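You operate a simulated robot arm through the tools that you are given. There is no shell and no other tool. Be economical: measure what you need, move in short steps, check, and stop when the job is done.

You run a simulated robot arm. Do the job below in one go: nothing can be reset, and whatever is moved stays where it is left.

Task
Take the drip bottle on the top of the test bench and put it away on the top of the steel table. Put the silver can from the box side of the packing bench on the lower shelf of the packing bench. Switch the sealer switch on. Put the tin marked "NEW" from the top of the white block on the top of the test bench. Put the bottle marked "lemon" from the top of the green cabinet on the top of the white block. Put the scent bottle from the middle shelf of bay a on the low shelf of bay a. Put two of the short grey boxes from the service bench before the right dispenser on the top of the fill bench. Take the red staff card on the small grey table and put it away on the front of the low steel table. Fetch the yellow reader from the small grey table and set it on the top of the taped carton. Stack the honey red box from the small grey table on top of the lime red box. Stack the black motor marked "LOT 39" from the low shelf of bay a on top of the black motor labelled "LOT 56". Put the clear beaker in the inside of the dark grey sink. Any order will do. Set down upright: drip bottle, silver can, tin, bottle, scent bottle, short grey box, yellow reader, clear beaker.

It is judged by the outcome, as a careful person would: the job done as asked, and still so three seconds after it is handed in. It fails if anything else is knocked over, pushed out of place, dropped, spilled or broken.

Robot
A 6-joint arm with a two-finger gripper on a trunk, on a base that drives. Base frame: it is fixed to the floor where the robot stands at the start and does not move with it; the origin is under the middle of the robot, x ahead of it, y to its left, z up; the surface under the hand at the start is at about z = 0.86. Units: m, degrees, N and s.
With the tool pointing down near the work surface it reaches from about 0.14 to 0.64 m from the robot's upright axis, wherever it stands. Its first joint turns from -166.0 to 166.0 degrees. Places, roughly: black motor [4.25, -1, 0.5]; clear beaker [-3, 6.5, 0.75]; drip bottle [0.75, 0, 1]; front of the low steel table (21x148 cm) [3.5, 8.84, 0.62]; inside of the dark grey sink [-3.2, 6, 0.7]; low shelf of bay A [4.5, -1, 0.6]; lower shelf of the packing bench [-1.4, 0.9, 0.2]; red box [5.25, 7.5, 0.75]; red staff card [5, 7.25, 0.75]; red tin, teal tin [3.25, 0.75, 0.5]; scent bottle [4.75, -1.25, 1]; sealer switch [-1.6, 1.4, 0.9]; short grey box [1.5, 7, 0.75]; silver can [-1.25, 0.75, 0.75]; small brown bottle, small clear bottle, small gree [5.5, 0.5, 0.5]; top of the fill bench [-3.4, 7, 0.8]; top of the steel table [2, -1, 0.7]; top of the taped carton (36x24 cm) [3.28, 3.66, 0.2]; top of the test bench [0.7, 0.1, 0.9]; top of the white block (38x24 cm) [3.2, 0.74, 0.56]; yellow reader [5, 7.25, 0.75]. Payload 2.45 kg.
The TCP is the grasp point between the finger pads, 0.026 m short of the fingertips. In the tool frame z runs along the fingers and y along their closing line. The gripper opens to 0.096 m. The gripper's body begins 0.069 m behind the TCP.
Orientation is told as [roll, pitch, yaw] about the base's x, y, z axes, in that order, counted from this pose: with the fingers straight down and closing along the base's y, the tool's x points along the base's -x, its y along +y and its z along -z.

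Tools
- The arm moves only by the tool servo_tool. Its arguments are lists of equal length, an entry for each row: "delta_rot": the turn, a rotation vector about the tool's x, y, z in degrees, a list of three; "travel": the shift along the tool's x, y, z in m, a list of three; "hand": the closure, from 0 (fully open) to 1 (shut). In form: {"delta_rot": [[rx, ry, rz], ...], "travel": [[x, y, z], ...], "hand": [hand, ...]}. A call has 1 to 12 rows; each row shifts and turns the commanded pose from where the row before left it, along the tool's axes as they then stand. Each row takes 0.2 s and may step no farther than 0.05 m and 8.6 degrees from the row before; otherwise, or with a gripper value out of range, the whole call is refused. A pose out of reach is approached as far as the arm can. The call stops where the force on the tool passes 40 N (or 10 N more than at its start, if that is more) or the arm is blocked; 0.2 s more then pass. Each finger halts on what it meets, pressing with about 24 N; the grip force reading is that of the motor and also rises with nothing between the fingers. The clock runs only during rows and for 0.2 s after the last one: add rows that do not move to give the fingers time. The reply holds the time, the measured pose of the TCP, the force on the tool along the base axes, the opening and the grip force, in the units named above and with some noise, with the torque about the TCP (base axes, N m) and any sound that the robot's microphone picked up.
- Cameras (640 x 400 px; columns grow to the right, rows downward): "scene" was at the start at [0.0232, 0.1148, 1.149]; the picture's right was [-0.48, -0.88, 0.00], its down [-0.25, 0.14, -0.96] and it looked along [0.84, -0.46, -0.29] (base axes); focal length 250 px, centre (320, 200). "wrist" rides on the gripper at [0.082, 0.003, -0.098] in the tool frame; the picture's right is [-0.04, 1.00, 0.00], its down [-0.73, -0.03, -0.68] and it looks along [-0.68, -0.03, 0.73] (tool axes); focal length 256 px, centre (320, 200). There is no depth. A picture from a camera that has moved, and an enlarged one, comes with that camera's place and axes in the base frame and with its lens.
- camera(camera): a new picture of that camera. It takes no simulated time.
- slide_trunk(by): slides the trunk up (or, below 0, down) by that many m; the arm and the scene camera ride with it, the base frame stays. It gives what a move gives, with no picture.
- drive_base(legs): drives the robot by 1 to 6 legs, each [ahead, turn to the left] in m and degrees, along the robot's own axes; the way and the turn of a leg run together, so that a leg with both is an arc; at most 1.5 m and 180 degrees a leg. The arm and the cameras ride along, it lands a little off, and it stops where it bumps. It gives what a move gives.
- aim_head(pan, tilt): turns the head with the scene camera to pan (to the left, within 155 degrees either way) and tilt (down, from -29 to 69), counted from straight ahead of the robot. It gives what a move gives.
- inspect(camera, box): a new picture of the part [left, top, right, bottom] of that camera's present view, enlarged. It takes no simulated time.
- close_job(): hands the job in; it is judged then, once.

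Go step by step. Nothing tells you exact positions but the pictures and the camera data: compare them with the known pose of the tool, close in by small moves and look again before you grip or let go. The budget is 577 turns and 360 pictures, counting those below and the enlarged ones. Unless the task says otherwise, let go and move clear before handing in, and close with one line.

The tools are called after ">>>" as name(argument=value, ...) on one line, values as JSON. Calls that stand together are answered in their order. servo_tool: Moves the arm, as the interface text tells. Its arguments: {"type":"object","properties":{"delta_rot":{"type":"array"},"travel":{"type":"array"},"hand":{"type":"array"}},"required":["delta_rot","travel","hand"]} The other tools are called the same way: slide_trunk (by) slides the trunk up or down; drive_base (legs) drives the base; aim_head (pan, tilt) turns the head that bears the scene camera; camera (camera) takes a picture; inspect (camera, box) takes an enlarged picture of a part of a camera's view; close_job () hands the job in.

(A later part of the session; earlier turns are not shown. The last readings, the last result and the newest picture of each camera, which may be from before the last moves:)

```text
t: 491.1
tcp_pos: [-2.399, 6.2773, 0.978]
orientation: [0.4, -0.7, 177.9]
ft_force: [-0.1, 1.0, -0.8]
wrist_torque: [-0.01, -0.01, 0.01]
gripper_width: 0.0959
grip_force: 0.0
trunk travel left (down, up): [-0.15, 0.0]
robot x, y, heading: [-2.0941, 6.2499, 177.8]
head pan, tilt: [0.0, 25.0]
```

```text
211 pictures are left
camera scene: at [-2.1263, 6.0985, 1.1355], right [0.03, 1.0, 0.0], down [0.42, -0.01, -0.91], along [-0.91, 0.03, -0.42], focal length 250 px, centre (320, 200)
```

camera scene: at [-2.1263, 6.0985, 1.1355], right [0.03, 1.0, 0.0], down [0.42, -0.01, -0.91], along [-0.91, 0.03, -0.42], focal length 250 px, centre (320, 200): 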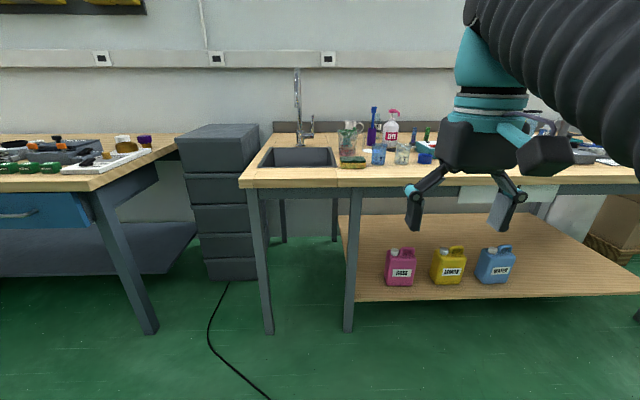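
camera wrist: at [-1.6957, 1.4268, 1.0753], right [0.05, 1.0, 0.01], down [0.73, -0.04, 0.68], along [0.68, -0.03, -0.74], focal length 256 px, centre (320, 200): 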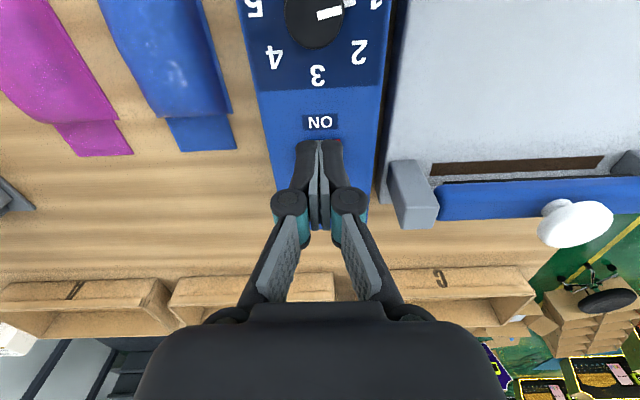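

>>> inspect(camera="scene", box=[240, 60, 460, 200])

>>> aim_head(pan=-35, tilt=25)

>>> camera(camera="scene")

```text
2.86 times, centred on (350, 130) of scene
camera zoom: at [-2.1263, 6.0985, 1.1355], right [0.03, 1.0, 0.0], down [0.42, -0.01, -0.91], along [-0.91, 0.03, -0.42], focal length 714 px, centre (234, 400)
```

zoom: 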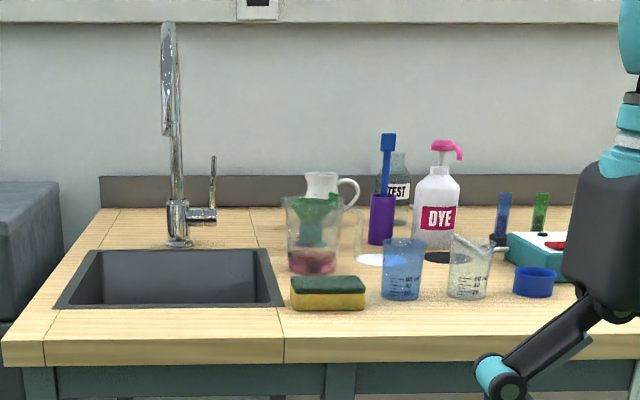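

```text
t: 492.1
tcp_pos: [-2.3987, 6.2789, 0.9778]
orientation: [0.3, -0.6, 177.9]
ft_force: [-0.4, -0.2, 0.1]
wrist_torque: [-0.03, 0.02, 0.0]
gripper_width: 0.0961
grip_force: 0.0
trunk travel left (down, up): [-0.15, 0.0]
robot x, y, heading: [-2.09, 6.2518, 178.1]
head pan, tilt: [-35.0, 25.0]
```

```text
209 pictures are left
camera scene: at [-2.1079, 6.1507, 1.1354], right [0.6, 0.8, 0.0], down [0.34, -0.25, -0.91], along [-0.72, 0.54, -0.42], focal length 250 px, centre (320, 200)
```

scene: 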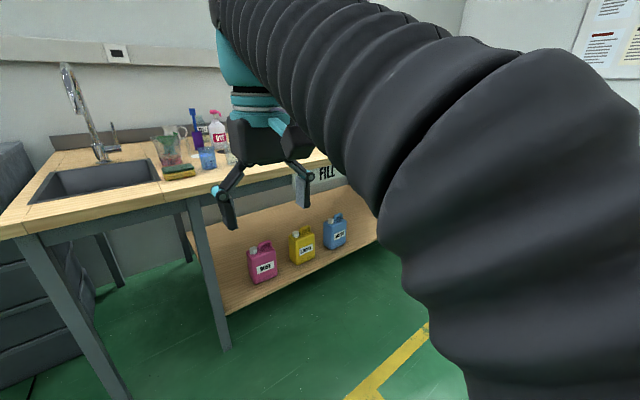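

The clear beaker stands right of the blue one, near (-3.18, 6.49); the sink is at about x -3.13..-3.49, y 5.87..6.20. I'll drive closer and look from above.

>>> drive_base(legs=[[0, 2], [0.47, 0]])

>>> aim_head(pan=0, tilt=30)

>>> camera(camera="scene")

>>> camera(camera="wrist")

```text
t: 495.2
tcp_pos: [-2.8714, 6.2643, 0.9785]
orientation: [0.3, -0.6, -179.9]
ft_force: [-0.3, -0.3, -0.1]
wrist_torque: [0.02, 0.01, -0.03]
gripper_width: 0.0959
grip_force: 0.1
trunk travel left (down, up): [-0.15, 0.0]
robot x, y, heading: [-2.5605, 6.2494, -180.0]
head pan, tilt: [-35.0, 25.0]
```

```text
t: 496.3
tcp_pos: [-2.8704, 6.2655, 0.9779]
orientation: [0.2, -0.7, -180.0]
ft_force: [0.1, -0.1, 0.2]
wrist_torque: [-0.01, -0.03, 0.01]
gripper_width: 0.096
grip_force: 0.1
trunk travel left (down, up): [-0.15, 0.0]
robot x, y, heading: [-2.5615, 6.2532, -179.7]
head pan, tilt: [0.0, 30.0]
```

```text
208 pictures are left
camera scene: at [-2.5896, 6.0962, 1.1275], right [0.0, 1.0, 0.0], down [0.5, 0.0, -0.87], along [-0.87, 0.0, -0.5], focal length 250 px, centre (320, 200)
```

scene: 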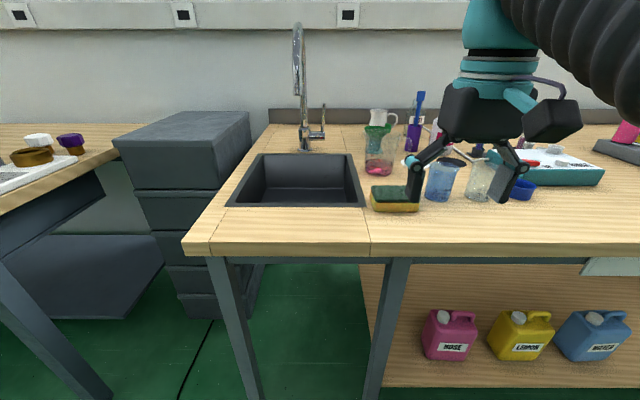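

```text
207 pictures are left
camera wrist: at [-2.787, 6.2626, 1.0739], right [-0.04, -1.0, 0.01], down [-0.73, 0.03, 0.69], along [-0.69, 0.02, -0.73], focal length 256 px, centre (320, 200)
```

wrist: 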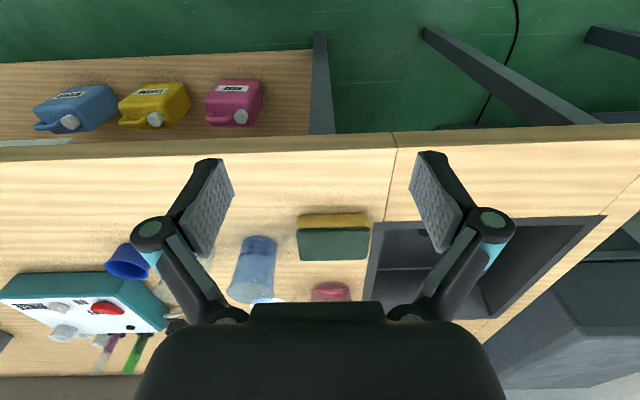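

Bench top is at z≈0.82; the clear beaker is near (-3.135, 6.495). Moving the hand in front of it for a close look.

>>> servo_tool(delta_rot=[[0, 0, 0], [0, 0, 0], [0, 0, 0], [0, 0, 0], [0, 0, 0]], travel=[[0, -0.045, 0], [0, -0.045, 0], [0, -0.045, 0], [0, -0.045, 0], [0, -0.045, 0]], hand=[0, 0, 0, 0, 0])

>>> camera(camera="wrist")

>>> inspect(camera="scene", box=[360, 100, 560, 230])

```text
t: 497.5
tcp_pos: [-2.8705, 6.4906, 0.9778]
orientation: [0.3, -0.7, -179.9]
ft_force: [0.2, -0.6, 0.3]
wrist_torque: [0.05, 0.02, -0.02]
gripper_width: 0.0962
grip_force: 0.0
trunk travel left (down, up): [-0.15, 0.0]
robot x, y, heading: [-2.5607, 6.2514, -179.8]
head pan, tilt: [0.0, 30.0]
```

```text
206 pictures are left
camera wrist: at [-2.7874, 6.4877, 1.0743], right [-0.04, -1.0, 0.01], down [-0.72, 0.03, 0.69], along [-0.69, 0.02, -0.73], focal length 256 px, centre (320, 200)
```

wrist: 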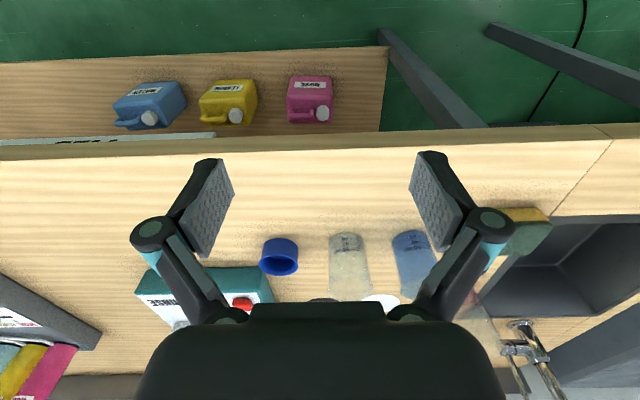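

```text
3.08 times, centred on (460, 165) of scene
camera zoom: at [-2.5895, 6.0959, 1.1274], right [0.0, 1.0, 0.0], down [0.5, 0.0, -0.87], along [-0.87, 0.0, -0.5], focal length 769 px, centre (-111, 308)
```

zoom: 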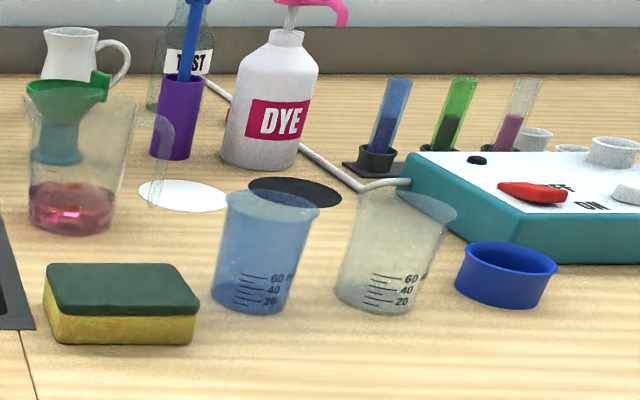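

The clear beaker is empty, slightly conical (≈7.5 cm at the rim, ≈8.5 cm tall) at (-3.146, 6.496), with close neighbours left and right; I'll close along x. Driving 5 cm closer and turning the hand 90°.

>>> drive_base(legs=[[0.05, 0]])

>>> servo_tool(delta_rot=[[0, 0, -8.5], [0, 0, -8.5], [0, 0, -8.5], [0, 0, -8.5], [0, 0, -8.5], [0, 0, -8.5], [0, 0, -8.5], [0, 0, -8.5], [0, 0, -8.5], [0, 0, -8.5], [0, 0, -5]], travel=[[0, 0, 0], [0, 0, 0], [0, 0, 0], [0, 0, 0], [0, 0, 0], [0, 0, 0], [0, 0, 0], [0, 0, 0], [0, 0, 0], [0, 0, 0], [0, 0, 0]], hand=[0, 0, 0, 0, 0, 0, 0, 0, 0, 0, 0])

>>> servo_tool(delta_rot=[[0, 0, 0], [0, 0, 0], [0, 0, 0], [0, 0, 0]], travel=[[0, -0.045, 0], [0, -0.045, 0], [0, -0.045, 0], [0, -0.045, 0]], hand=[0, 0, 0, 0])

>>> camera(camera="wrist")

```text
t: 498.4
tcp_pos: [-2.9211, 6.4902, 0.9772]
orientation: [0.2, -0.7, -179.9]
ft_force: [-0.2, -0.3, -0.6]
wrist_torque: [0.03, 0.02, 0.01]
gripper_width: 0.0962
grip_force: 0.1
trunk travel left (down, up): [-0.15, 0.0]
robot x, y, heading: [-2.6072, 6.2513, -179.8]
head pan, tilt: [0.0, 30.0]
```

```text
t: 500.8
tcp_pos: [-2.9203, 6.4913, 0.9779]
orientation: [-0.7, -0.3, -89.7]
ft_force: [-0.9, 1.0, -0.1]
wrist_torque: [0.0, 0.03, 0.03]
gripper_width: 0.0959
grip_force: 0.1
trunk travel left (down, up): [-0.15, 0.0]
robot x, y, heading: [-2.6104, 6.2531, -179.8]
head pan, tilt: [0.0, 30.0]
```

```text
t: 501.8
tcp_pos: [-3.0999, 6.4908, 0.9799]
orientation: [-0.8, -0.4, -89.9]
ft_force: [1.2, -0.7, 2.1]
wrist_torque: [0.04, 0.05, -0.03]
gripper_width: 0.0962
grip_force: 0.0
trunk travel left (down, up): [-0.15, 0.0]
robot x, y, heading: [-2.6101, 6.2535, -179.5]
head pan, tilt: [0.0, 30.0]
```

```text
204 pictures are left
camera wrist: at [-3.0953, 6.5722, 1.0776], right [1.0, -0.04, -0.01], down [-0.02, -0.73, 0.68], along [-0.04, -0.68, -0.73], focal length 256 px, centre (320, 200)
```

wrist: 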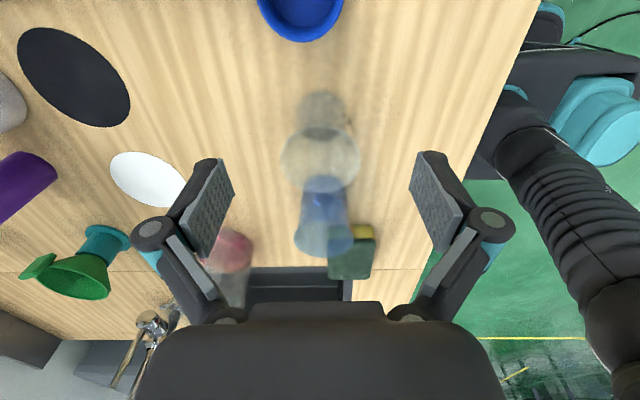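

The beaker is at about (-3.105, 6.466). Aligning and lowering part-way.

>>> servo_tool(delta_rot=[[0, 0, 0], [0, 0, 0], [0, 0, 0]], travel=[[-0.025, -0.004, 0], [0, 0, 0.025], [0, 0, 0.02]], hand=[0, 0, 0])

>>> camera(camera="wrist")

>>> inspect(camera="scene", box=[400, 80, 600, 230])

```text
t: 502.6
tcp_pos: [-3.1066, 6.4648, 0.9355]
orientation: [-0.7, -0.3, -89.9]
ft_force: [-0.5, 0.4, -0.1]
wrist_torque: [0.02, 0.0, -0.04]
gripper_width: 0.0957
grip_force: 0.1
trunk travel left (down, up): [-0.15, 0.0]
robot x, y, heading: [-2.6089, 6.2532, -179.6]
head pan, tilt: [0.0, 30.0]
```

```text
203 pictures are left
camera wrist: at [-3.101, 6.5465, 1.0315], right [1.0, -0.04, -0.01], down [-0.02, -0.73, 0.68], along [-0.03, -0.68, -0.73], focal length 256 px, centre (320, 200)
```

wrist: 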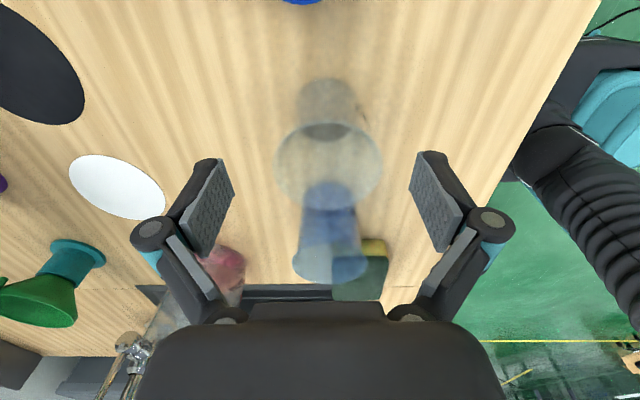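

```text
2.67 times, centred on (500, 155) of scene
camera zoom: at [-2.6394, 6.096, 1.1275], right [0.0, 1.0, 0.0], down [0.5, 0.0, -0.87], along [-0.87, 0.0, -0.5], focal length 667 px, centre (-160, 320)
```

zoom: 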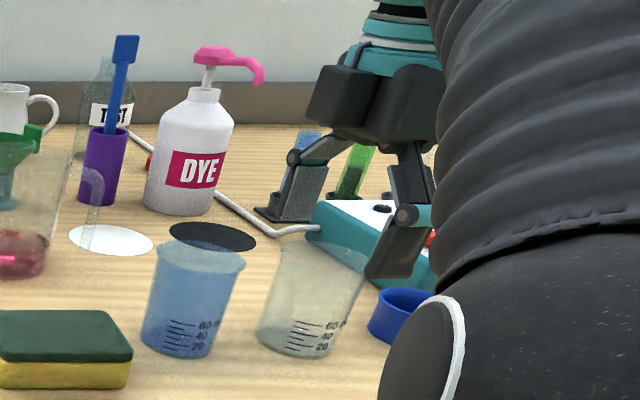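

Aligned (5 mm shift). Lowering and closing gently.

>>> servo_tool(delta_rot=[[0, 0, 0], [0, 0, 0], [0, 0, 0], [0, 0, 0], [0, 0, 0], [0, 0, 0]], travel=[[0, 0.005, 0.025], [0, 0, 0.025], [0, 0, 0], [0, 0, 0], [0, 0, 0], [0, 0, 0]], hand=[0, 0, 0.2, 0.35, 0.5, 0.6])

>>> camera(camera="wrist")

```text
t: 504.0
tcp_pos: [-3.1022, 6.4632, 0.8842]
orientation: [-0.8, -0.5, -89.9]
ft_force: [0.5, -0.1, -0.3]
wrist_torque: [0.0, -0.01, 0.01]
gripper_width: 0.0577
grip_force: 24.0
trunk travel left (down, up): [-0.15, 0.0]
robot x, y, heading: [-2.6079, 6.2562, -179.7]
head pan, tilt: [0.0, 30.0]
```

```text
201 pictures are left
camera wrist: at [-3.0965, 6.5458, 0.9812], right [1.0, -0.04, -0.01], down [-0.02, -0.73, 0.68], along [-0.03, -0.68, -0.73], focal length 256 px, centre (320, 200)
```

wrist: 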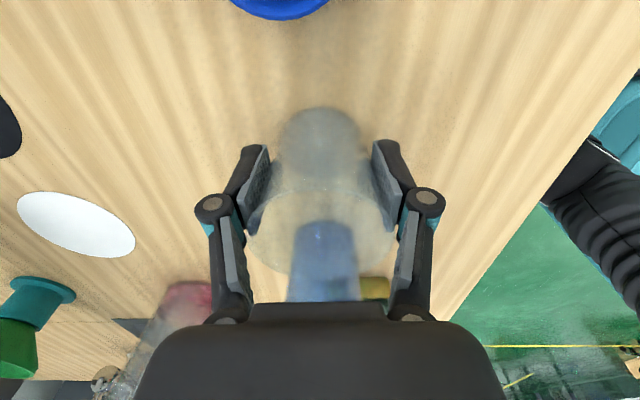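

Gripped. Lifting, moving back around the blue beaker, then over to the sink.

>>> servo_tool(delta_rot=[[0, 0, 0], [0, 0, 0], [0, 0, 0], [0, 0, 0], [0, 0, 0], [0, 0, 0], [0, 0, 0]], travel=[[0, 0, -0.03], [0, 0, -0.03], [0, 0.015, -0.03], [0, 0.04, 0], [0, 0.04, 0], [0, 0.02, 0], [0, 0, 0]], hand=[0.6, 0.6, 0.6, 0.6, 0.6, 0.6, 0.6])

>>> servo_tool(delta_rot=[[0, 0, 0], [0, 0, 0], [0, 0, 0], [0, 0, 0], [0, 0, 0], [0, 0, 0], [0, 0, 0], [0, 0, 0]], travel=[[-0.045, 0, 0], [-0.045, 0, 0], [-0.045, 0, 0], [-0.045, 0, 0], [-0.045, 0, 0], [-0.045, 0, 0], [-0.045, 0, 0], [-0.04, 0, 0]], hand=[0.6, 0.6, 0.6, 0.6, 0.6, 0.6, 0.6, 0.6])

>>> camera(camera="scene")

>>> camera(camera="wrist")

```text
t: 505.6
tcp_pos: [-2.9852, 6.4662, 0.974]
orientation: [-0.7, -0.3, -89.9]
ft_force: [0.2, -0.1, 0.0]
wrist_torque: [0.01, 0.04, -0.02]
gripper_width: 0.0575
grip_force: 24.0
trunk travel left (down, up): [-0.15, 0.0]
robot x, y, heading: [-2.6076, 6.2517, -179.5]
head pan, tilt: [0.0, 30.0]
```

```text
t: 507.4
tcp_pos: [-2.9843, 6.1087, 0.9772]
orientation: [-0.8, -0.4, -89.9]
ft_force: [-0.8, 0.4, -0.1]
wrist_torque: [0.0, 0.03, 0.01]
gripper_width: 0.0575
grip_force: 23.8
trunk travel left (down, up): [-0.15, 0.0]
robot x, y, heading: [-2.6074, 6.2506, -179.9]
head pan, tilt: [0.0, 30.0]
```

```text
200 pictures are left
camera scene: at [-2.6392, 6.0962, 1.1275], right [0.0, 1.0, 0.0], down [0.5, 0.0, -0.87], along [-0.87, 0.0, -0.5], focal length 250 px, centre (320, 200)
```

scene: 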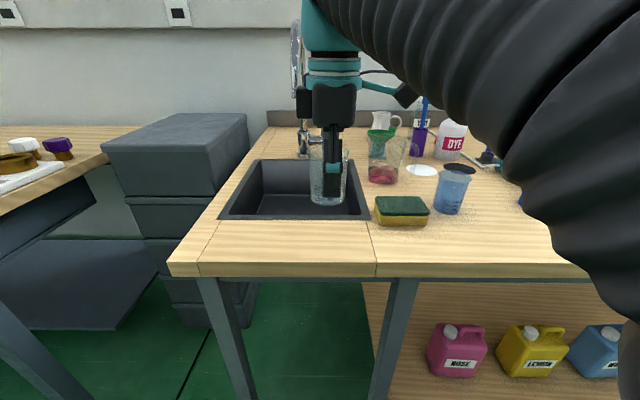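

```text
199 pictures are left
camera wrist: at [-2.9788, 6.1908, 1.0734], right [1.0, -0.04, -0.01], down [-0.02, -0.73, 0.68], along [-0.03, -0.68, -0.73], focal length 256 px, centre (320, 200)
```

wrist: 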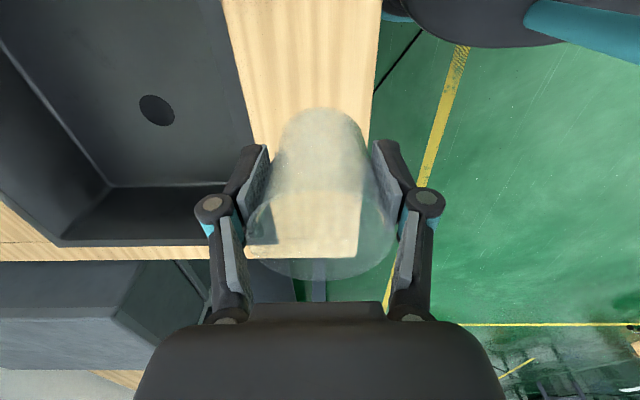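

Moving over the near part of the sink floor, at about (-3.18, 6.10), beside the drain, and lowering inside.

>>> servo_tool(delta_rot=[[0, 0, 0], [0, 0, 0], [0, 0, 0], [0, 0, 0], [0, 0, 0], [0, 0, 0], [0, 0, 0]], travel=[[-0.008, -0.045, 0], [0, -0.045, 0], [0, -0.045, 0], [0, -0.045, 0.01], [0, -0.016, 0.04], [0, 0, 0.04], [0, 0, 0.04]], hand=[0.6, 0.6, 0.6, 0.6, 0.6, 0.6, 0.6])

>>> camera(camera="wrist")

>>> camera(camera="scene")

```text
t: 509.0
tcp_pos: [-3.1823, 6.1008, 0.8487]
orientation: [-0.7, -0.6, -89.9]
ft_force: [0.0, -0.1, 0.4]
wrist_torque: [0.01, 0.02, 0.01]
gripper_width: 0.0576
grip_force: 24.2
trunk travel left (down, up): [-0.15, 0.0]
robot x, y, heading: [-2.607, 6.2493, -180.1]
head pan, tilt: [0.0, 30.0]
```

```text
198 pictures are left
camera wrist: at [-3.1769, 6.1836, 0.9458], right [1.0, -0.04, -0.01], down [-0.02, -0.73, 0.68], along [-0.04, -0.68, -0.73], focal length 256 px, centre (320, 200)
```

wrist: 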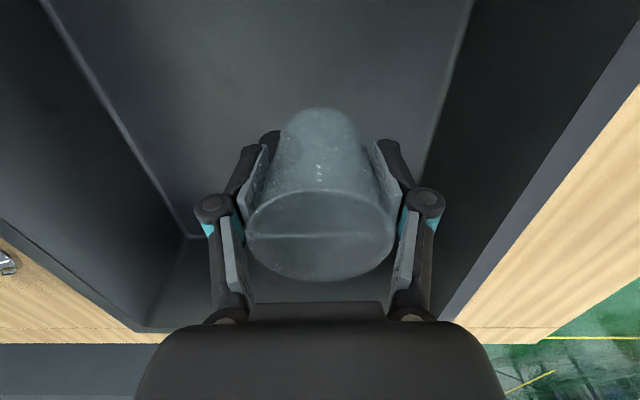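

```text
197 pictures are left
camera scene: at [-2.6393, 6.0959, 1.1275], right [0.0, 1.0, 0.0], down [0.5, 0.0, -0.87], along [-0.87, 0.0, -0.5], focal length 250 px, centre (320, 200)
```

scene: 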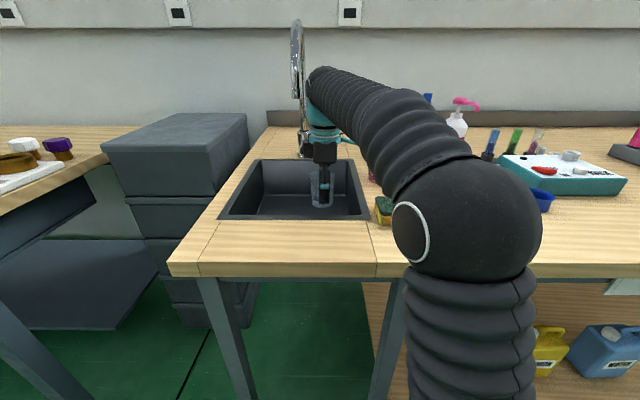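

>>> servo_tool(delta_rot=[[0, 0, 0], [0, 0, 0], [0, 0, 0], [0, 0, 0], [0, 0, 0], [0, 0, 0], [0, 0, 0], [0, 0, 0]], travel=[[0, -0.01, 0.03], [0, 0, 0.025], [0, 0, 0.01], [0, 0, 0.006], [0, 0, 0.005], [0, 0, 0.005], [0, 0, 0.004], [0, 0, 0]], hand=[0.6, 0.6, 0.6, 0.6, 0.6, 0.6, 0.6, 0.6])

>>> camera(camera="wrist")

```text
t: 510.8
tcp_pos: [-3.1928, 6.1012, 0.7638]
orientation: [-0.7, -0.2, -90.0]
ft_force: [0.7, -0.3, -0.2]
wrist_torque: [0.03, 0.01, 0.0]
gripper_width: 0.0577
grip_force: 23.6
trunk travel left (down, up): [-0.15, 0.0]
robot x, y, heading: [-2.6096, 6.2495, -179.6]
head pan, tilt: [0.0, 30.0]
```

```text
196 pictures are left
camera wrist: at [-3.1879, 6.1819, 0.8602], right [1.0, -0.04, -0.01], down [-0.02, -0.73, 0.68], along [-0.03, -0.68, -0.73], focal length 256 px, centre (320, 200)
```

wrist: 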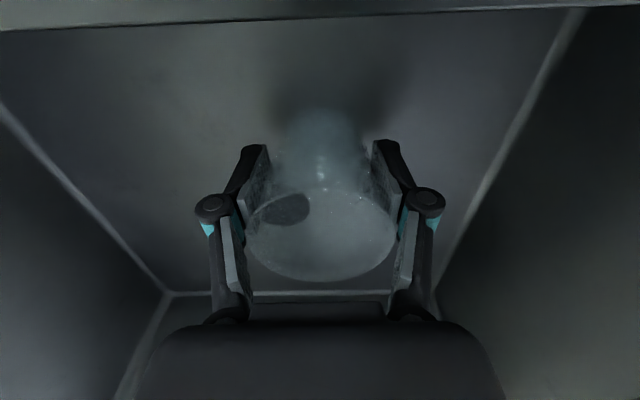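

The wrist camera is close to the sink's north rim, so I'll shift 4 cm south before lowering further.

>>> servo_tool(delta_rot=[[0, 0, 0], [0, 0, 0], [0, 0, 0], [0, 0, 0], [0, 0, 0], [0, 0, 0], [0, 0, 0]], travel=[[-0.02, 0.01, -0.01], [-0.025, 0.01, 0], [0, 0, 0.01], [0, 0, 0.006], [0, 0, 0.004], [0, 0, 0.004], [0, 0, 0]], hand=[0.6, 0.6, 0.6, 0.6, 0.6, 0.6, 0.6])

>>> camera(camera="wrist")

```text
t: 512.4
tcp_pos: [-3.1733, 6.0556, 0.7523]
orientation: [-1.0, -0.5, -89.9]
ft_force: [-4.2, 0.0, 35.0]
wrist_torque: [-0.19, -0.02, -0.06]
gripper_width: 0.0577
grip_force: 23.9
trunk travel left (down, up): [-0.15, 0.0]
robot x, y, heading: [-2.6149, 6.2497, -180.0]
head pan, tilt: [0.0, 30.0]
```

```text
195 pictures are left
camera wrist: at [-3.1671, 6.1372, 0.8491], right [1.0, -0.04, -0.02], down [-0.02, -0.73, 0.69], along [-0.04, -0.68, -0.73], focal length 256 px, centre (320, 200)
```

wrist: 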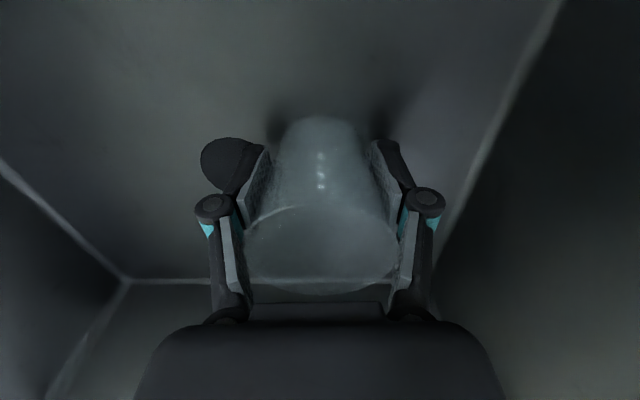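

Contact with the sink floor. Easing up, releasing and lifting out.

>>> servo_tool(delta_rot=[[0, 0, 0], [0, 0, 0], [0, 0, 0], [0, 0, 0], [0, 0, 0], [0, 0, 0], [0, 0, 0], [0, 0, 0], [0, 0, 0]], travel=[[0, 0, -0.003], [0, 0, 0], [0, 0, 0], [0, 0, 0], [0, 0, -0.03], [0, 0, -0.045], [0, 0, -0.045], [0, 0, -0.045], [0, 0, -0.03]], hand=[0.4, 0.2, 0, 0, 0, 0, 0, 0, 0])

>>> camera(camera="wrist")

```text
t: 514.4
tcp_pos: [-3.17, 6.0556, 0.9485]
orientation: [-0.7, -0.3, -89.9]
ft_force: [0.3, -0.6, 0.0]
wrist_torque: [-0.03, 0.0, -0.01]
gripper_width: 0.0962
grip_force: 0.1
trunk travel left (down, up): [-0.15, 0.0]
robot x, y, heading: [-2.6102, 6.2509, -179.9]
head pan, tilt: [0.0, 30.0]
```

```text
194 pictures are left
camera wrist: at [-3.165, 6.138, 1.0451], right [1.0, -0.04, -0.01], down [-0.02, -0.73, 0.68], along [-0.03, -0.68, -0.73], focal length 256 px, centre (320, 200)
```

wrist: 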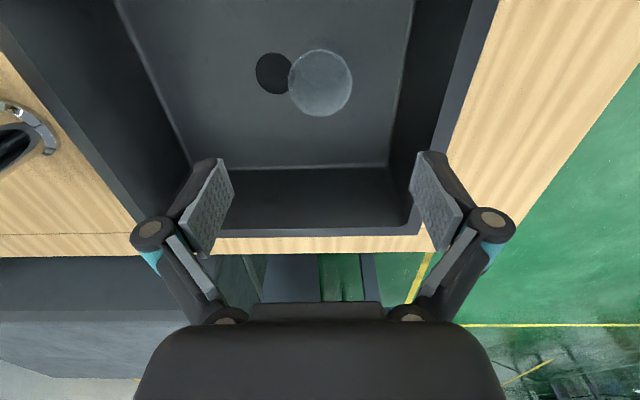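

The beaker stands in the sink. Pulling the arm back, un-turning the hand, and viewing the fill bench to find space for the grey boxes.

>>> servo_tool(delta_rot=[[0, 0, 0], [0, 0, 0], [0, 0, 0], [0, 0, 0], [0, 0, 0], [0, 0, 0]], travel=[[0, 0.045, -0.01], [0, 0.045, -0.01], [0, 0.045, 0], [0, 0.045, 0], [0.03, 0.03, 0], [0.03, 0.0, 0]], hand=[0, 0, 0, 0, 0, 0])

>>> servo_tool(delta_rot=[[0, 0, 8.5], [0, 0, 8.5], [0, 0, 8.5], [0, 0, 8.5], [0, 0, 8.5], [0, 0, 8.5], [0, 0, 8.5], [0, 0, 8.5], [0, 0, 8.5], [0, 0, 8.5], [0, 0, 5]], travel=[[0, 0, 0], [0, 0, 0], [0, 0, 0], [0, 0, 0], [0, 0, 0], [0, 0, 0], [0, 0, 0], [0, 0, 0], [0, 0, 0], [0, 0, 0], [0, 0, 0]], hand=[0, 0, 0, 0, 0, 0, 0, 0, 0, 0, 0])

>>> drive_base(legs=[[-0.25, 0], [0, -90], [0.5, 0], [0, 90]])

>>> aim_head(pan=0, tilt=25)

>>> camera(camera="scene")

```text
t: 515.8
tcp_pos: [-2.9593, 6.1168, 0.9635]
orientation: [-0.7, -0.2, -89.8]
ft_force: [-0.4, -0.3, -0.4]
wrist_torque: [0.02, -0.04, 0.01]
gripper_width: 0.096
grip_force: 0.0
trunk travel left (down, up): [-0.15, 0.0]
robot x, y, heading: [-2.6141, 6.2525, -179.9]
head pan, tilt: [0.0, 30.0]
```

```text
t: 518.2
tcp_pos: [-2.959, 6.1167, 0.9648]
orientation: [0.3, -0.7, -180.1]
ft_force: [0.2, -1.0, -0.5]
wrist_torque: [0.02, 0.0, 0.0]
gripper_width: 0.0956
grip_force: 0.1
trunk travel left (down, up): [-0.15, 0.0]
robot x, y, heading: [-2.6121, 6.2503, -179.5]
head pan, tilt: [0.0, 30.0]
```

```text
t: 530.2
tcp_pos: [-2.715, 6.6197, 0.9649]
orientation: [0.3, -0.8, 179.6]
ft_force: [-0.9, 0.0, 0.2]
wrist_torque: [0.0, 0.0, -0.01]
gripper_width: 0.0961
grip_force: 0.1
trunk travel left (down, up): [-0.15, 0.0]
robot x, y, heading: [-2.3661, 6.7529, 179.5]
head pan, tilt: [0.0, 30.0]
```

```text
t: 530.8
tcp_pos: [-2.7134, 6.6211, 0.9652]
orientation: [0.3, -0.7, 179.6]
ft_force: [0.2, -0.4, -0.7]
wrist_torque: [-0.03, 0.03, -0.03]
gripper_width: 0.0959
grip_force: 0.1
trunk travel left (down, up): [-0.15, 0.0]
robot x, y, heading: [-2.3613, 6.7504, 179.4]
head pan, tilt: [0.0, 25.0]
```

```text
193 pictures are left
camera scene: at [-2.3949, 6.597, 1.1354], right [0.01, 1.0, 0.0], down [0.42, 0.0, -0.91], along [-0.91, 0.01, -0.42], focal length 250 px, centre (320, 200)
```

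scene: 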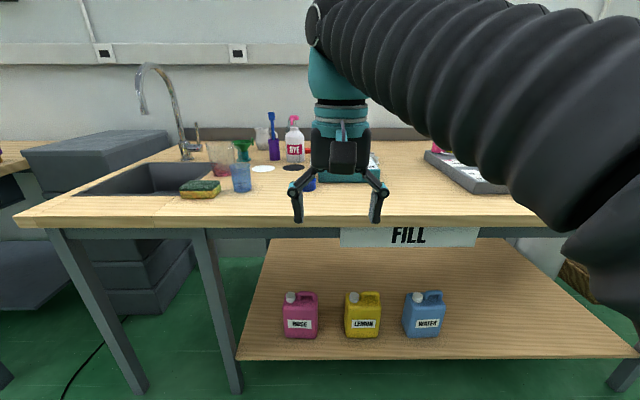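

There is free space along the front of the fill bench around (-3.05, 6.9). Now driving east to the service bench.

>>> drive_base(legs=[[-0.1, 0], [0, -180]])

>>> aim_head(pan=10, tilt=15)

>>> camera(camera="scene")

```text
t: 539.3
tcp_pos: [-1.9123, 6.8818, 0.9644]
orientation: [0.3, -0.6, -0.4]
ft_force: [0.6, -0.3, 0.4]
wrist_torque: [0.01, 0.01, 0.0]
gripper_width: 0.0962
grip_force: 0.0
trunk travel left (down, up): [-0.15, 0.0]
robot x, y, heading: [-2.264, 6.752, -0.7]
head pan, tilt: [0.0, 25.0]
```

```text
t: 540.0
tcp_pos: [-1.9122, 6.8822, 0.9643]
orientation: [0.2, -0.7, -0.5]
ft_force: [0.3, 0.3, -0.5]
wrist_torque: [0.0, 0.01, 0.01]
gripper_width: 0.0958
grip_force: 0.1
trunk travel left (down, up): [-0.15, 0.0]
robot x, y, heading: [-2.2629, 6.7537, -0.3]
head pan, tilt: [10.0, 15.0]
```

```text
192 pictures are left
camera scene: at [-2.2289, 6.9273, 1.1516], right [0.17, -0.99, 0.0], down [-0.26, -0.04, -0.97], along [0.95, 0.16, -0.26], focal length 250 px, centre (320, 200)
```

scene: 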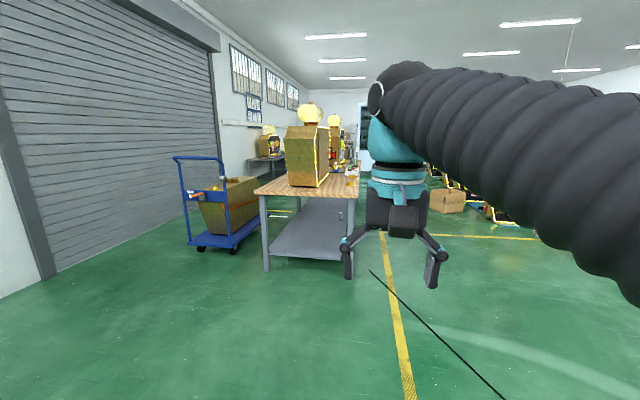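

>>> drive_base(legs=[[0, -5], [1.5, 0], [1.5, 0], [0.45, 0], [0, 95]])

>>> aim_head(pan=0, tilt=20)

>>> camera(camera="scene")

```text
t: 561.3
tcp_pos: [1.0238, 6.79, 0.9651]
orientation: [0.2, -0.7, 90.3]
ft_force: [1.2, 0.4, 0.3]
wrist_torque: [0.01, 0.0, -0.01]
gripper_width: 0.0961
grip_force: 0.0
trunk travel left (down, up): [-0.15, 0.0]
robot x, y, heading: [1.1604, 6.4389, 90.2]
head pan, tilt: [10.0, 15.0]
```

```text
t: 562.0
tcp_pos: [1.0239, 6.7897, 0.9642]
orientation: [0.3, -0.7, 90.3]
ft_force: [0.0, -1.1, -0.1]
wrist_torque: [0.01, -0.03, -0.02]
gripper_width: 0.0959
grip_force: 0.0
trunk travel left (down, up): [-0.15, 0.0]
robot x, y, heading: [1.1568, 6.4385, 90.3]
head pan, tilt: [0.0, 20.0]
```

```text
191 pictures are left
camera scene: at [1.0025, 6.4747, 1.1435], right [1.0, 0.01, 0.0], down [0.0, -0.34, -0.94], along [-0.01, 0.94, -0.34], focal length 250 px, centre (320, 200)
```

scene: 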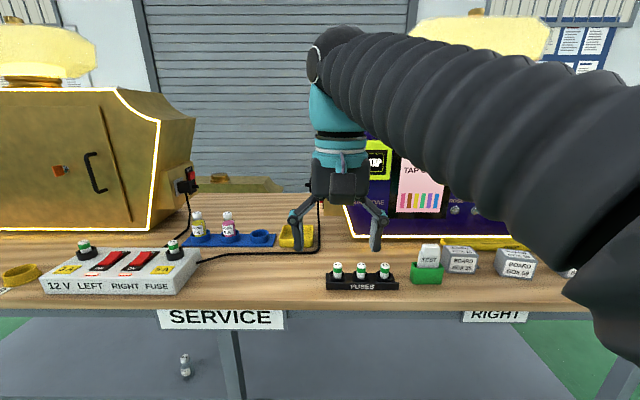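

Grey "BOARD BOX" boxes are at the right. I'll shift the base 0.4 m east to face them.

>>> drive_base(legs=[[-0.1, 0], [0, -90], [0.55, 0], [0, 90]])

>>> aim_head(pan=10, tilt=25)

>>> camera(camera="scene")

>>> camera(camera="wrist")

```text
t: 573.6
tcp_pos: [1.5771, 6.6913, 0.9648]
orientation: [0.3, -0.7, 90.1]
ft_force: [-0.7, -0.3, 0.1]
wrist_torque: [0.01, -0.03, -0.01]
gripper_width: 0.0962
grip_force: 0.0
trunk travel left (down, up): [-0.15, 0.0]
robot x, y, heading: [1.7106, 6.3406, 90.3]
head pan, tilt: [0.0, 20.0]
```

```text
t: 574.3
tcp_pos: [1.5762, 6.6919, 0.9662]
orientation: [0.3, -0.7, 90.2]
ft_force: [0.5, -1.2, 0.1]
wrist_torque: [0.01, 0.01, 0.0]
gripper_width: 0.096
grip_force: 0.0
trunk travel left (down, up): [-0.15, 0.0]
robot x, y, heading: [1.7097, 6.3427, 90.0]
head pan, tilt: [10.0, 25.0]
```

```text
190 pictures are left
camera scene: at [1.5379, 6.374, 1.1355], right [0.98, 0.18, 0.0], down [0.07, -0.42, -0.91], along [-0.16, 0.89, -0.42], focal length 250 px, centre (320, 200)
```

scene: 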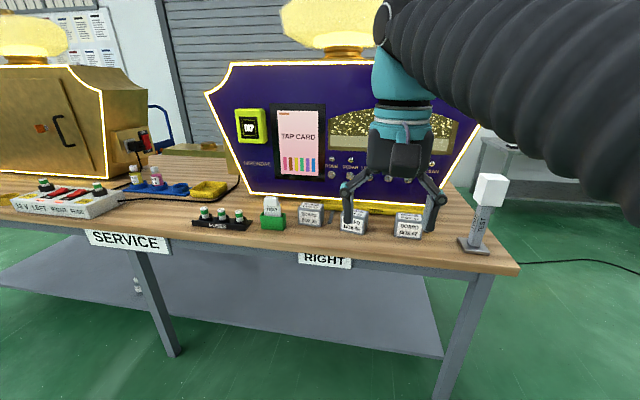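

```text
189 pictures are left
camera wrist: at [1.5742, 6.6085, 1.0609], right [-1.0, 0.04, 0.01], down [0.03, 0.73, 0.69], along [0.02, 0.69, -0.73], focal length 256 px, centre (320, 200)
```

wrist: 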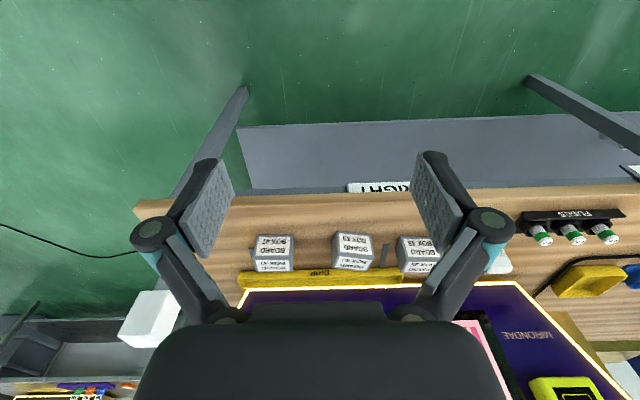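

>>> inspect(camera="wrist", box=[230, 180, 510, 310])

>>> inspect(camera="scene", box=[180, 170, 460, 270])

```text
2.29 times, centred on (370, 245) of wrist
camera zoom: at [1.5742, 6.6085, 1.0609], right [-1.0, 0.04, 0.01], down [0.03, 0.73, 0.69], along [0.02, 0.69, -0.73], focal length 585 px, centre (206, 97)
```

zoom: 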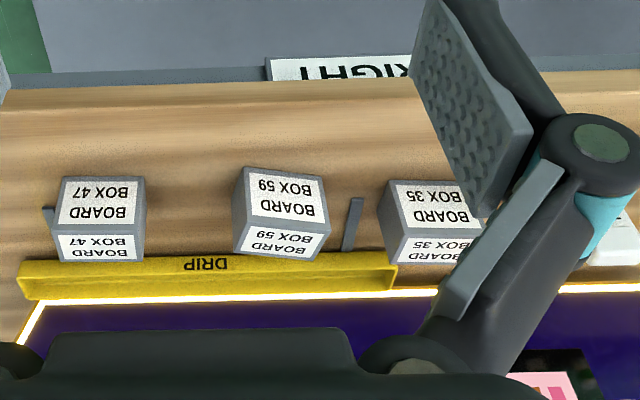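

```text
2.29 times, centred on (320, 220) of scene
camera zoom: at [1.5379, 6.374, 1.1355], right [0.98, 0.18, 0.0], down [0.07, -0.42, -0.91], along [-0.16, 0.89, -0.42], focal length 571 px, centre (320, 154)
```

zoom: 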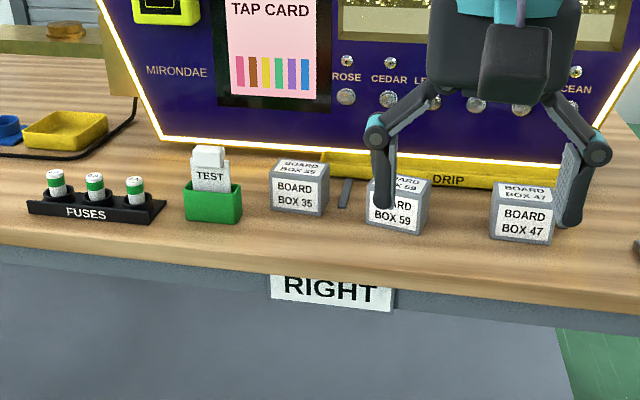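

Three equal grey boxes (35, 59, 47) stand there, roughly 7–8 cm cubes; bench top z≈0.72. I'll take 47 (x≈1.68) first, then 59. Driving up and viewing it from above.

>>> drive_base(legs=[[0.15, 0]])

>>> servo_tool(delta_rot=[[0, 0, 0], [0, 0, 0], [0, 0, 0]], travel=[[-0.03, -0.035, 0], [-0.03, -0.035, 0], [-0.03, -0.035, 0]], hand=[0, 0, 0])

>>> camera(camera="wrist")

```text
t: 575.7
tcp_pos: [1.5755, 6.8422, 0.9648]
orientation: [0.2, -0.7, 90.1]
ft_force: [0.1, 0.3, -0.2]
wrist_torque: [-0.04, -0.01, -0.02]
gripper_width: 0.0961
grip_force: 0.0
trunk travel left (down, up): [-0.15, 0.0]
robot x, y, heading: [1.7138, 6.4899, 90.0]
head pan, tilt: [10.0, 25.0]
```

```text
t: 576.5
tcp_pos: [1.6808, 6.9319, 0.9649]
orientation: [0.4, -0.6, 90.1]
ft_force: [-0.1, 0.4, 1.0]
wrist_torque: [0.01, -0.03, -0.02]
gripper_width: 0.0959
grip_force: 0.0
trunk travel left (down, up): [-0.15, 0.0]
robot x, y, heading: [1.7117, 6.4917, 90.1]
head pan, tilt: [10.0, 25.0]
```

```text
186 pictures are left
camera wrist: at [1.6786, 6.8492, 1.0607], right [-1.0, 0.04, 0.01], down [0.03, 0.73, 0.69], along [0.02, 0.69, -0.73], focal length 256 px, centre (320, 200)
```

wrist: 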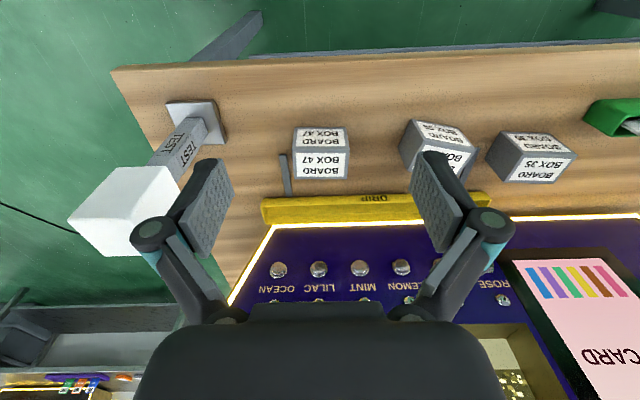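

Box 47 is about 7.4×4.6×6 cm, aligned with the bench, centred at (1.684, 7.05). Moving over and lowering part-way.

>>> servo_tool(delta_rot=[[0, 0, 0], [0, 0, 0], [0, 0, 0], [0, 0, 0], [0, 0, 0], [0, 0, 0]], travel=[[-0.04, -0.003, 0], [-0.04, 0, 0], [-0.028, 0, 0.01], [0, 0, 0.04], [0, 0, 0.04], [0, 0, 0.03]], hand=[0, 0, 0, 0, 0, 0])

>>> camera(camera="wrist")

>>> camera(camera="scene")

```text
t: 577.9
tcp_pos: [1.6822, 7.0418, 0.8474]
orientation: [0.3, -0.7, 90.1]
ft_force: [-0.2, -0.3, 0.2]
wrist_torque: [0.01, -0.03, 0.03]
gripper_width: 0.0956
grip_force: 0.0
trunk travel left (down, up): [-0.15, 0.0]
robot x, y, heading: [1.7078, 6.4925, 90.4]
head pan, tilt: [10.0, 25.0]
```

```text
185 pictures are left
camera wrist: at [1.6808, 6.9591, 0.9422], right [-1.0, 0.04, 0.01], down [0.03, 0.73, 0.69], along [0.02, 0.69, -0.73], focal length 256 px, centre (320, 200)
```

wrist: 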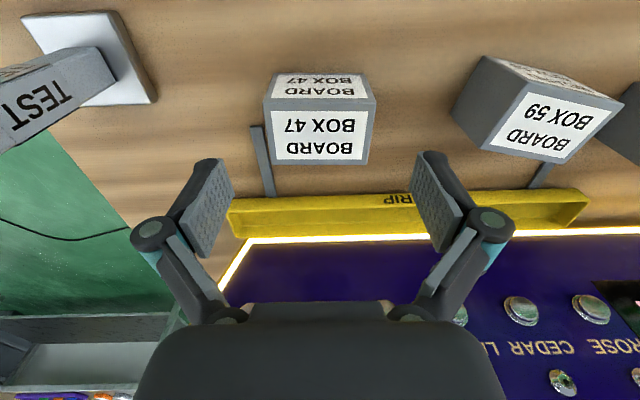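

```text
184 pictures are left
camera scene: at [1.5375, 6.5244, 1.1355], right [0.98, 0.18, 0.0], down [0.07, -0.42, -0.91], along [-0.16, 0.89, -0.42], focal length 250 px, centre (320, 200)
```

scene: 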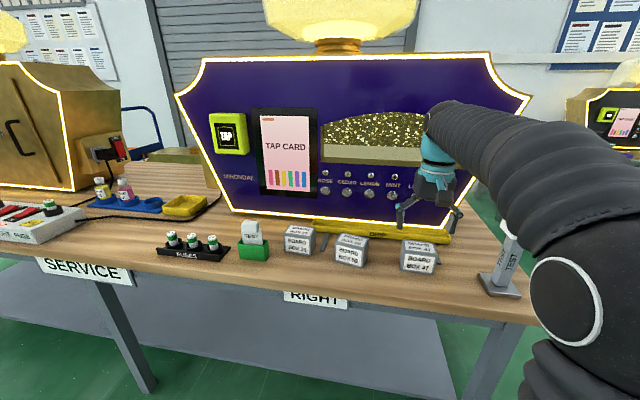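

>>> servo_tool(delta_rot=[[0, 0, 0], [0, 0, 0], [0, 0, 0], [0, 0, 0], [0, 0, 0], [0, 0, 0], [0, 0, 0]], travel=[[0, -0.001, 0.035], [0, 0, 0.035], [0, 0, 0.02], [0, 0, 0], [0, 0, 0], [0, 0, 0], [0, 0, 0]], hand=[0, 0, 0, 0.15, 0.3, 0.45, 0.45])

>>> servo_tool(delta_rot=[[0, 0, 0], [0, 0, 0], [0, 0, 0]], travel=[[0, 0, -0.015], [0, 0, -0.04], [0, 0, -0.04]], hand=[0.45, 0.45, 0.45])

>>> camera(camera="wrist")

```text
t: 579.5
tcp_pos: [1.6837, 7.0413, 0.7562]
orientation: [0.4, -0.7, 90.1]
ft_force: [-0.4, 0.8, 0.4]
wrist_torque: [0.0, 0.03, -0.03]
gripper_width: 0.0754
grip_force: 24.0
trunk travel left (down, up): [-0.15, 0.0]
robot x, y, heading: [1.7092, 6.4934, 89.9]
head pan, tilt: [10.0, 25.0]
```

```text
t: 580.3
tcp_pos: [1.6824, 7.0407, 0.8519]
orientation: [0.3, -0.7, 90.1]
ft_force: [0.1, -0.3, -1.9]
wrist_torque: [-0.03, -0.02, 0.02]
gripper_width: 0.0751
grip_force: 23.9
trunk travel left (down, up): [-0.15, 0.0]
robot x, y, heading: [1.7096, 6.4904, 90.4]
head pan, tilt: [10.0, 25.0]
```

```text
183 pictures are left
camera wrist: at [1.6814, 6.9588, 0.9476], right [-1.0, 0.04, 0.01], down [0.03, 0.73, 0.69], along [0.02, 0.69, -0.73], focal length 256 px, centre (320, 200)
```

wrist: 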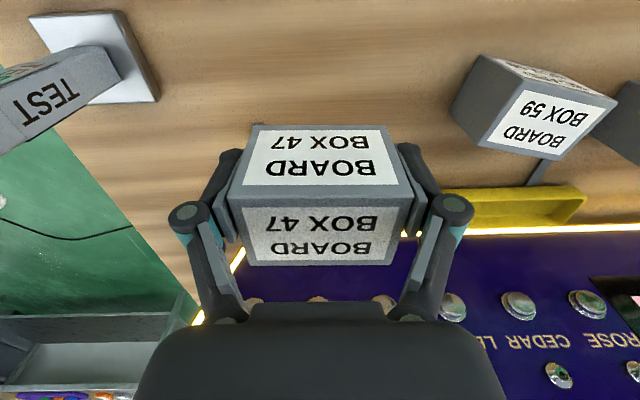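

Lifted. Retracting and driving back to the fill bench.

>>> servo_tool(delta_rot=[[0, 0, 0], [0, 0, 0], [0, 0, 0], [0, 0, 0], [0, 0, 0]], travel=[[0, 0, -0.045], [0.02, 0, -0.04], [0.04, 0, -0.01], [0.045, 0, 0], [0.045, 0, 0]], hand=[0.45, 0.45, 0.45, 0.45, 0.45])

>>> drive_base(legs=[[-0.2, 0], [0, 90], [1.5, 0], [1.2, 0], [0, -20], [1.5, 0]])

>>> drive_base(legs=[[0, 20]])

>>> aim_head(pan=0, tilt=30)

>>> camera(camera="scene")

```text
t: 581.5
tcp_pos: [1.683, 6.8909, 0.9435]
orientation: [0.3, -0.6, 90.0]
ft_force: [-1.1, 0.4, -2.0]
wrist_torque: [-0.11, -0.01, 0.01]
gripper_width: 0.075
grip_force: 24.9
trunk travel left (down, up): [-0.15, 0.0]
robot x, y, heading: [1.7109, 6.4918, 90.0]
head pan, tilt: [10.0, 25.0]
```

```text
t: 607.6
tcp_pos: [-2.7479, 7.0087, 0.9444]
orientation: [0.4, -0.6, 158.2]
ft_force: [0.1, -0.4, -2.0]
wrist_torque: [0.0, -0.01, -0.02]
gripper_width: 0.0747
grip_force: 23.8
trunk travel left (down, up): [-0.15, 0.0]
robot x, y, heading: [-2.3649, 6.8855, 158.0]
head pan, tilt: [10.0, 25.0]
```

```text
t: 609.1
tcp_pos: [-2.7668, 6.8716, 0.944]
orientation: [0.3, -0.7, 178.3]
ft_force: [0.2, -0.2, -0.8]
wrist_torque: [0.01, -0.01, 0.04]
gripper_width: 0.0746
grip_force: 24.4
trunk travel left (down, up): [-0.15, 0.0]
robot x, y, heading: [-2.3655, 6.8889, 178.3]
head pan, tilt: [10.0, 25.0]
```

```text
t: 609.8
tcp_pos: [-2.7671, 6.8714, 0.9449]
orientation: [0.3, -0.7, 178.4]
ft_force: [-0.1, -0.2, -1.7]
wrist_torque: [0.03, 0.01, 0.01]
gripper_width: 0.0747
grip_force: 24.2
trunk travel left (down, up): [-0.15, 0.0]
robot x, y, heading: [-2.369, 6.8851, 178.8]
head pan, tilt: [0.0, 30.0]
```

```text
182 pictures are left
camera scene: at [-2.4018, 6.7308, 1.1275], right [0.03, 1.0, 0.0], down [0.5, -0.01, -0.87], along [-0.87, 0.02, -0.5], focal length 250 px, centre (320, 200)
```

scene: 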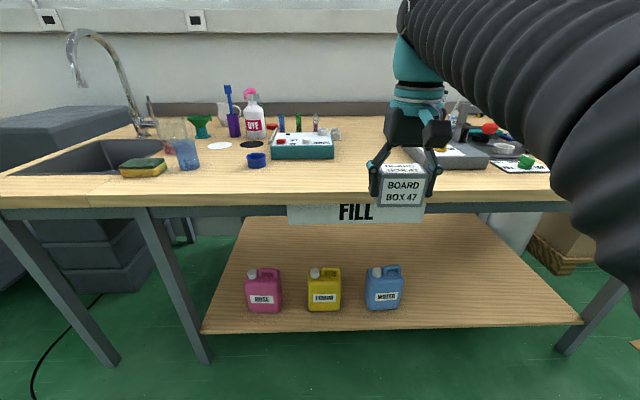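

Free strip at the front of the fill bench. I'll set this box at about (-3.06, 6.75), leaving room for the second beside it.

>>> drive_base(legs=[[0.15, 0]])

>>> servo_tool(delta_rot=[[0, 0, 0], [0, 0, 0], [0, 0, 0], [0, 0, 0], [0, 0, 0]], travel=[[-0.035, 0.03, 0], [-0.035, 0.03, 0], [-0.035, 0.03, 0], [-0.035, 0.03, 0], [0, 0, 0.035]], hand=[0.45, 0.45, 0.45, 0.45, 0.45])

>>> camera(camera="wrist")

```text
t: 611.2
tcp_pos: [-2.9176, 6.8763, 0.9429]
orientation: [0.2, -0.7, 178.2]
ft_force: [0.0, -0.5, -0.7]
wrist_torque: [0.01, -0.04, 0.01]
gripper_width: 0.0745
grip_force: 24.2
trunk travel left (down, up): [-0.15, 0.0]
robot x, y, heading: [-2.5201, 6.8905, 178.5]
head pan, tilt: [0.0, 30.0]
```

```text
t: 612.4
tcp_pos: [-3.0629, 6.7591, 0.9108]
orientation: [0.3, -0.7, 178.4]
ft_force: [0.7, 0.4, -1.9]
wrist_torque: [0.01, 0.02, 0.01]
gripper_width: 0.075
grip_force: 24.3
trunk travel left (down, up): [-0.15, 0.0]
robot x, y, heading: [-2.5145, 6.8909, 178.4]
head pan, tilt: [0.0, 30.0]
```

```text
181 pictures are left
camera wrist: at [-2.9795, 6.7539, 1.0065], right [-0.07, -1.0, 0.01], down [-0.72, 0.06, 0.69], along [-0.69, 0.04, -0.73], focal length 256 px, centre (320, 200)
```

wrist: 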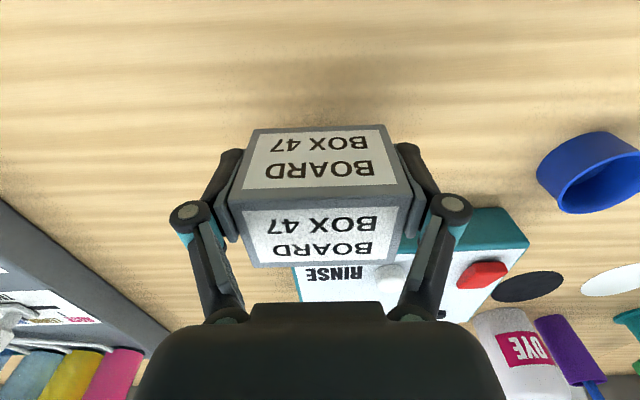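

>>> servo_tool(delta_rot=[[0, 0, 0], [0, 0, 0], [0, 0, 0], [0, 0, 0], [0, 0, 0], [0, 0, 0], [0, 0, 0], [0, 0, 0]], travel=[[0.01, 0, 0.02], [0, 0, 0.01], [0, 0, 0.004], [0, 0, 0.004], [0, 0, 0.004], [0, 0, 0.004], [0, 0, 0.004], [0, 0, 0]], hand=[0.45, 0.45, 0.45, 0.45, 0.45, 0.45, 0.45, 0.45])

```text
t: 614.2
tcp_pos: [-3.0515, 6.7597, 0.8611]
orientation: [0.3, -0.7, 178.3]
ft_force: [-0.6, -1.0, 17.5]
wrist_torque: [-0.03, 0.07, 0.04]
gripper_width: 0.0751
grip_force: 23.5
trunk travel left (down, up): [-0.15, 0.0]
robot x, y, heading: [-2.5201, 6.8906, 178.5]
head pan, tilt: [0.0, 30.0]
```

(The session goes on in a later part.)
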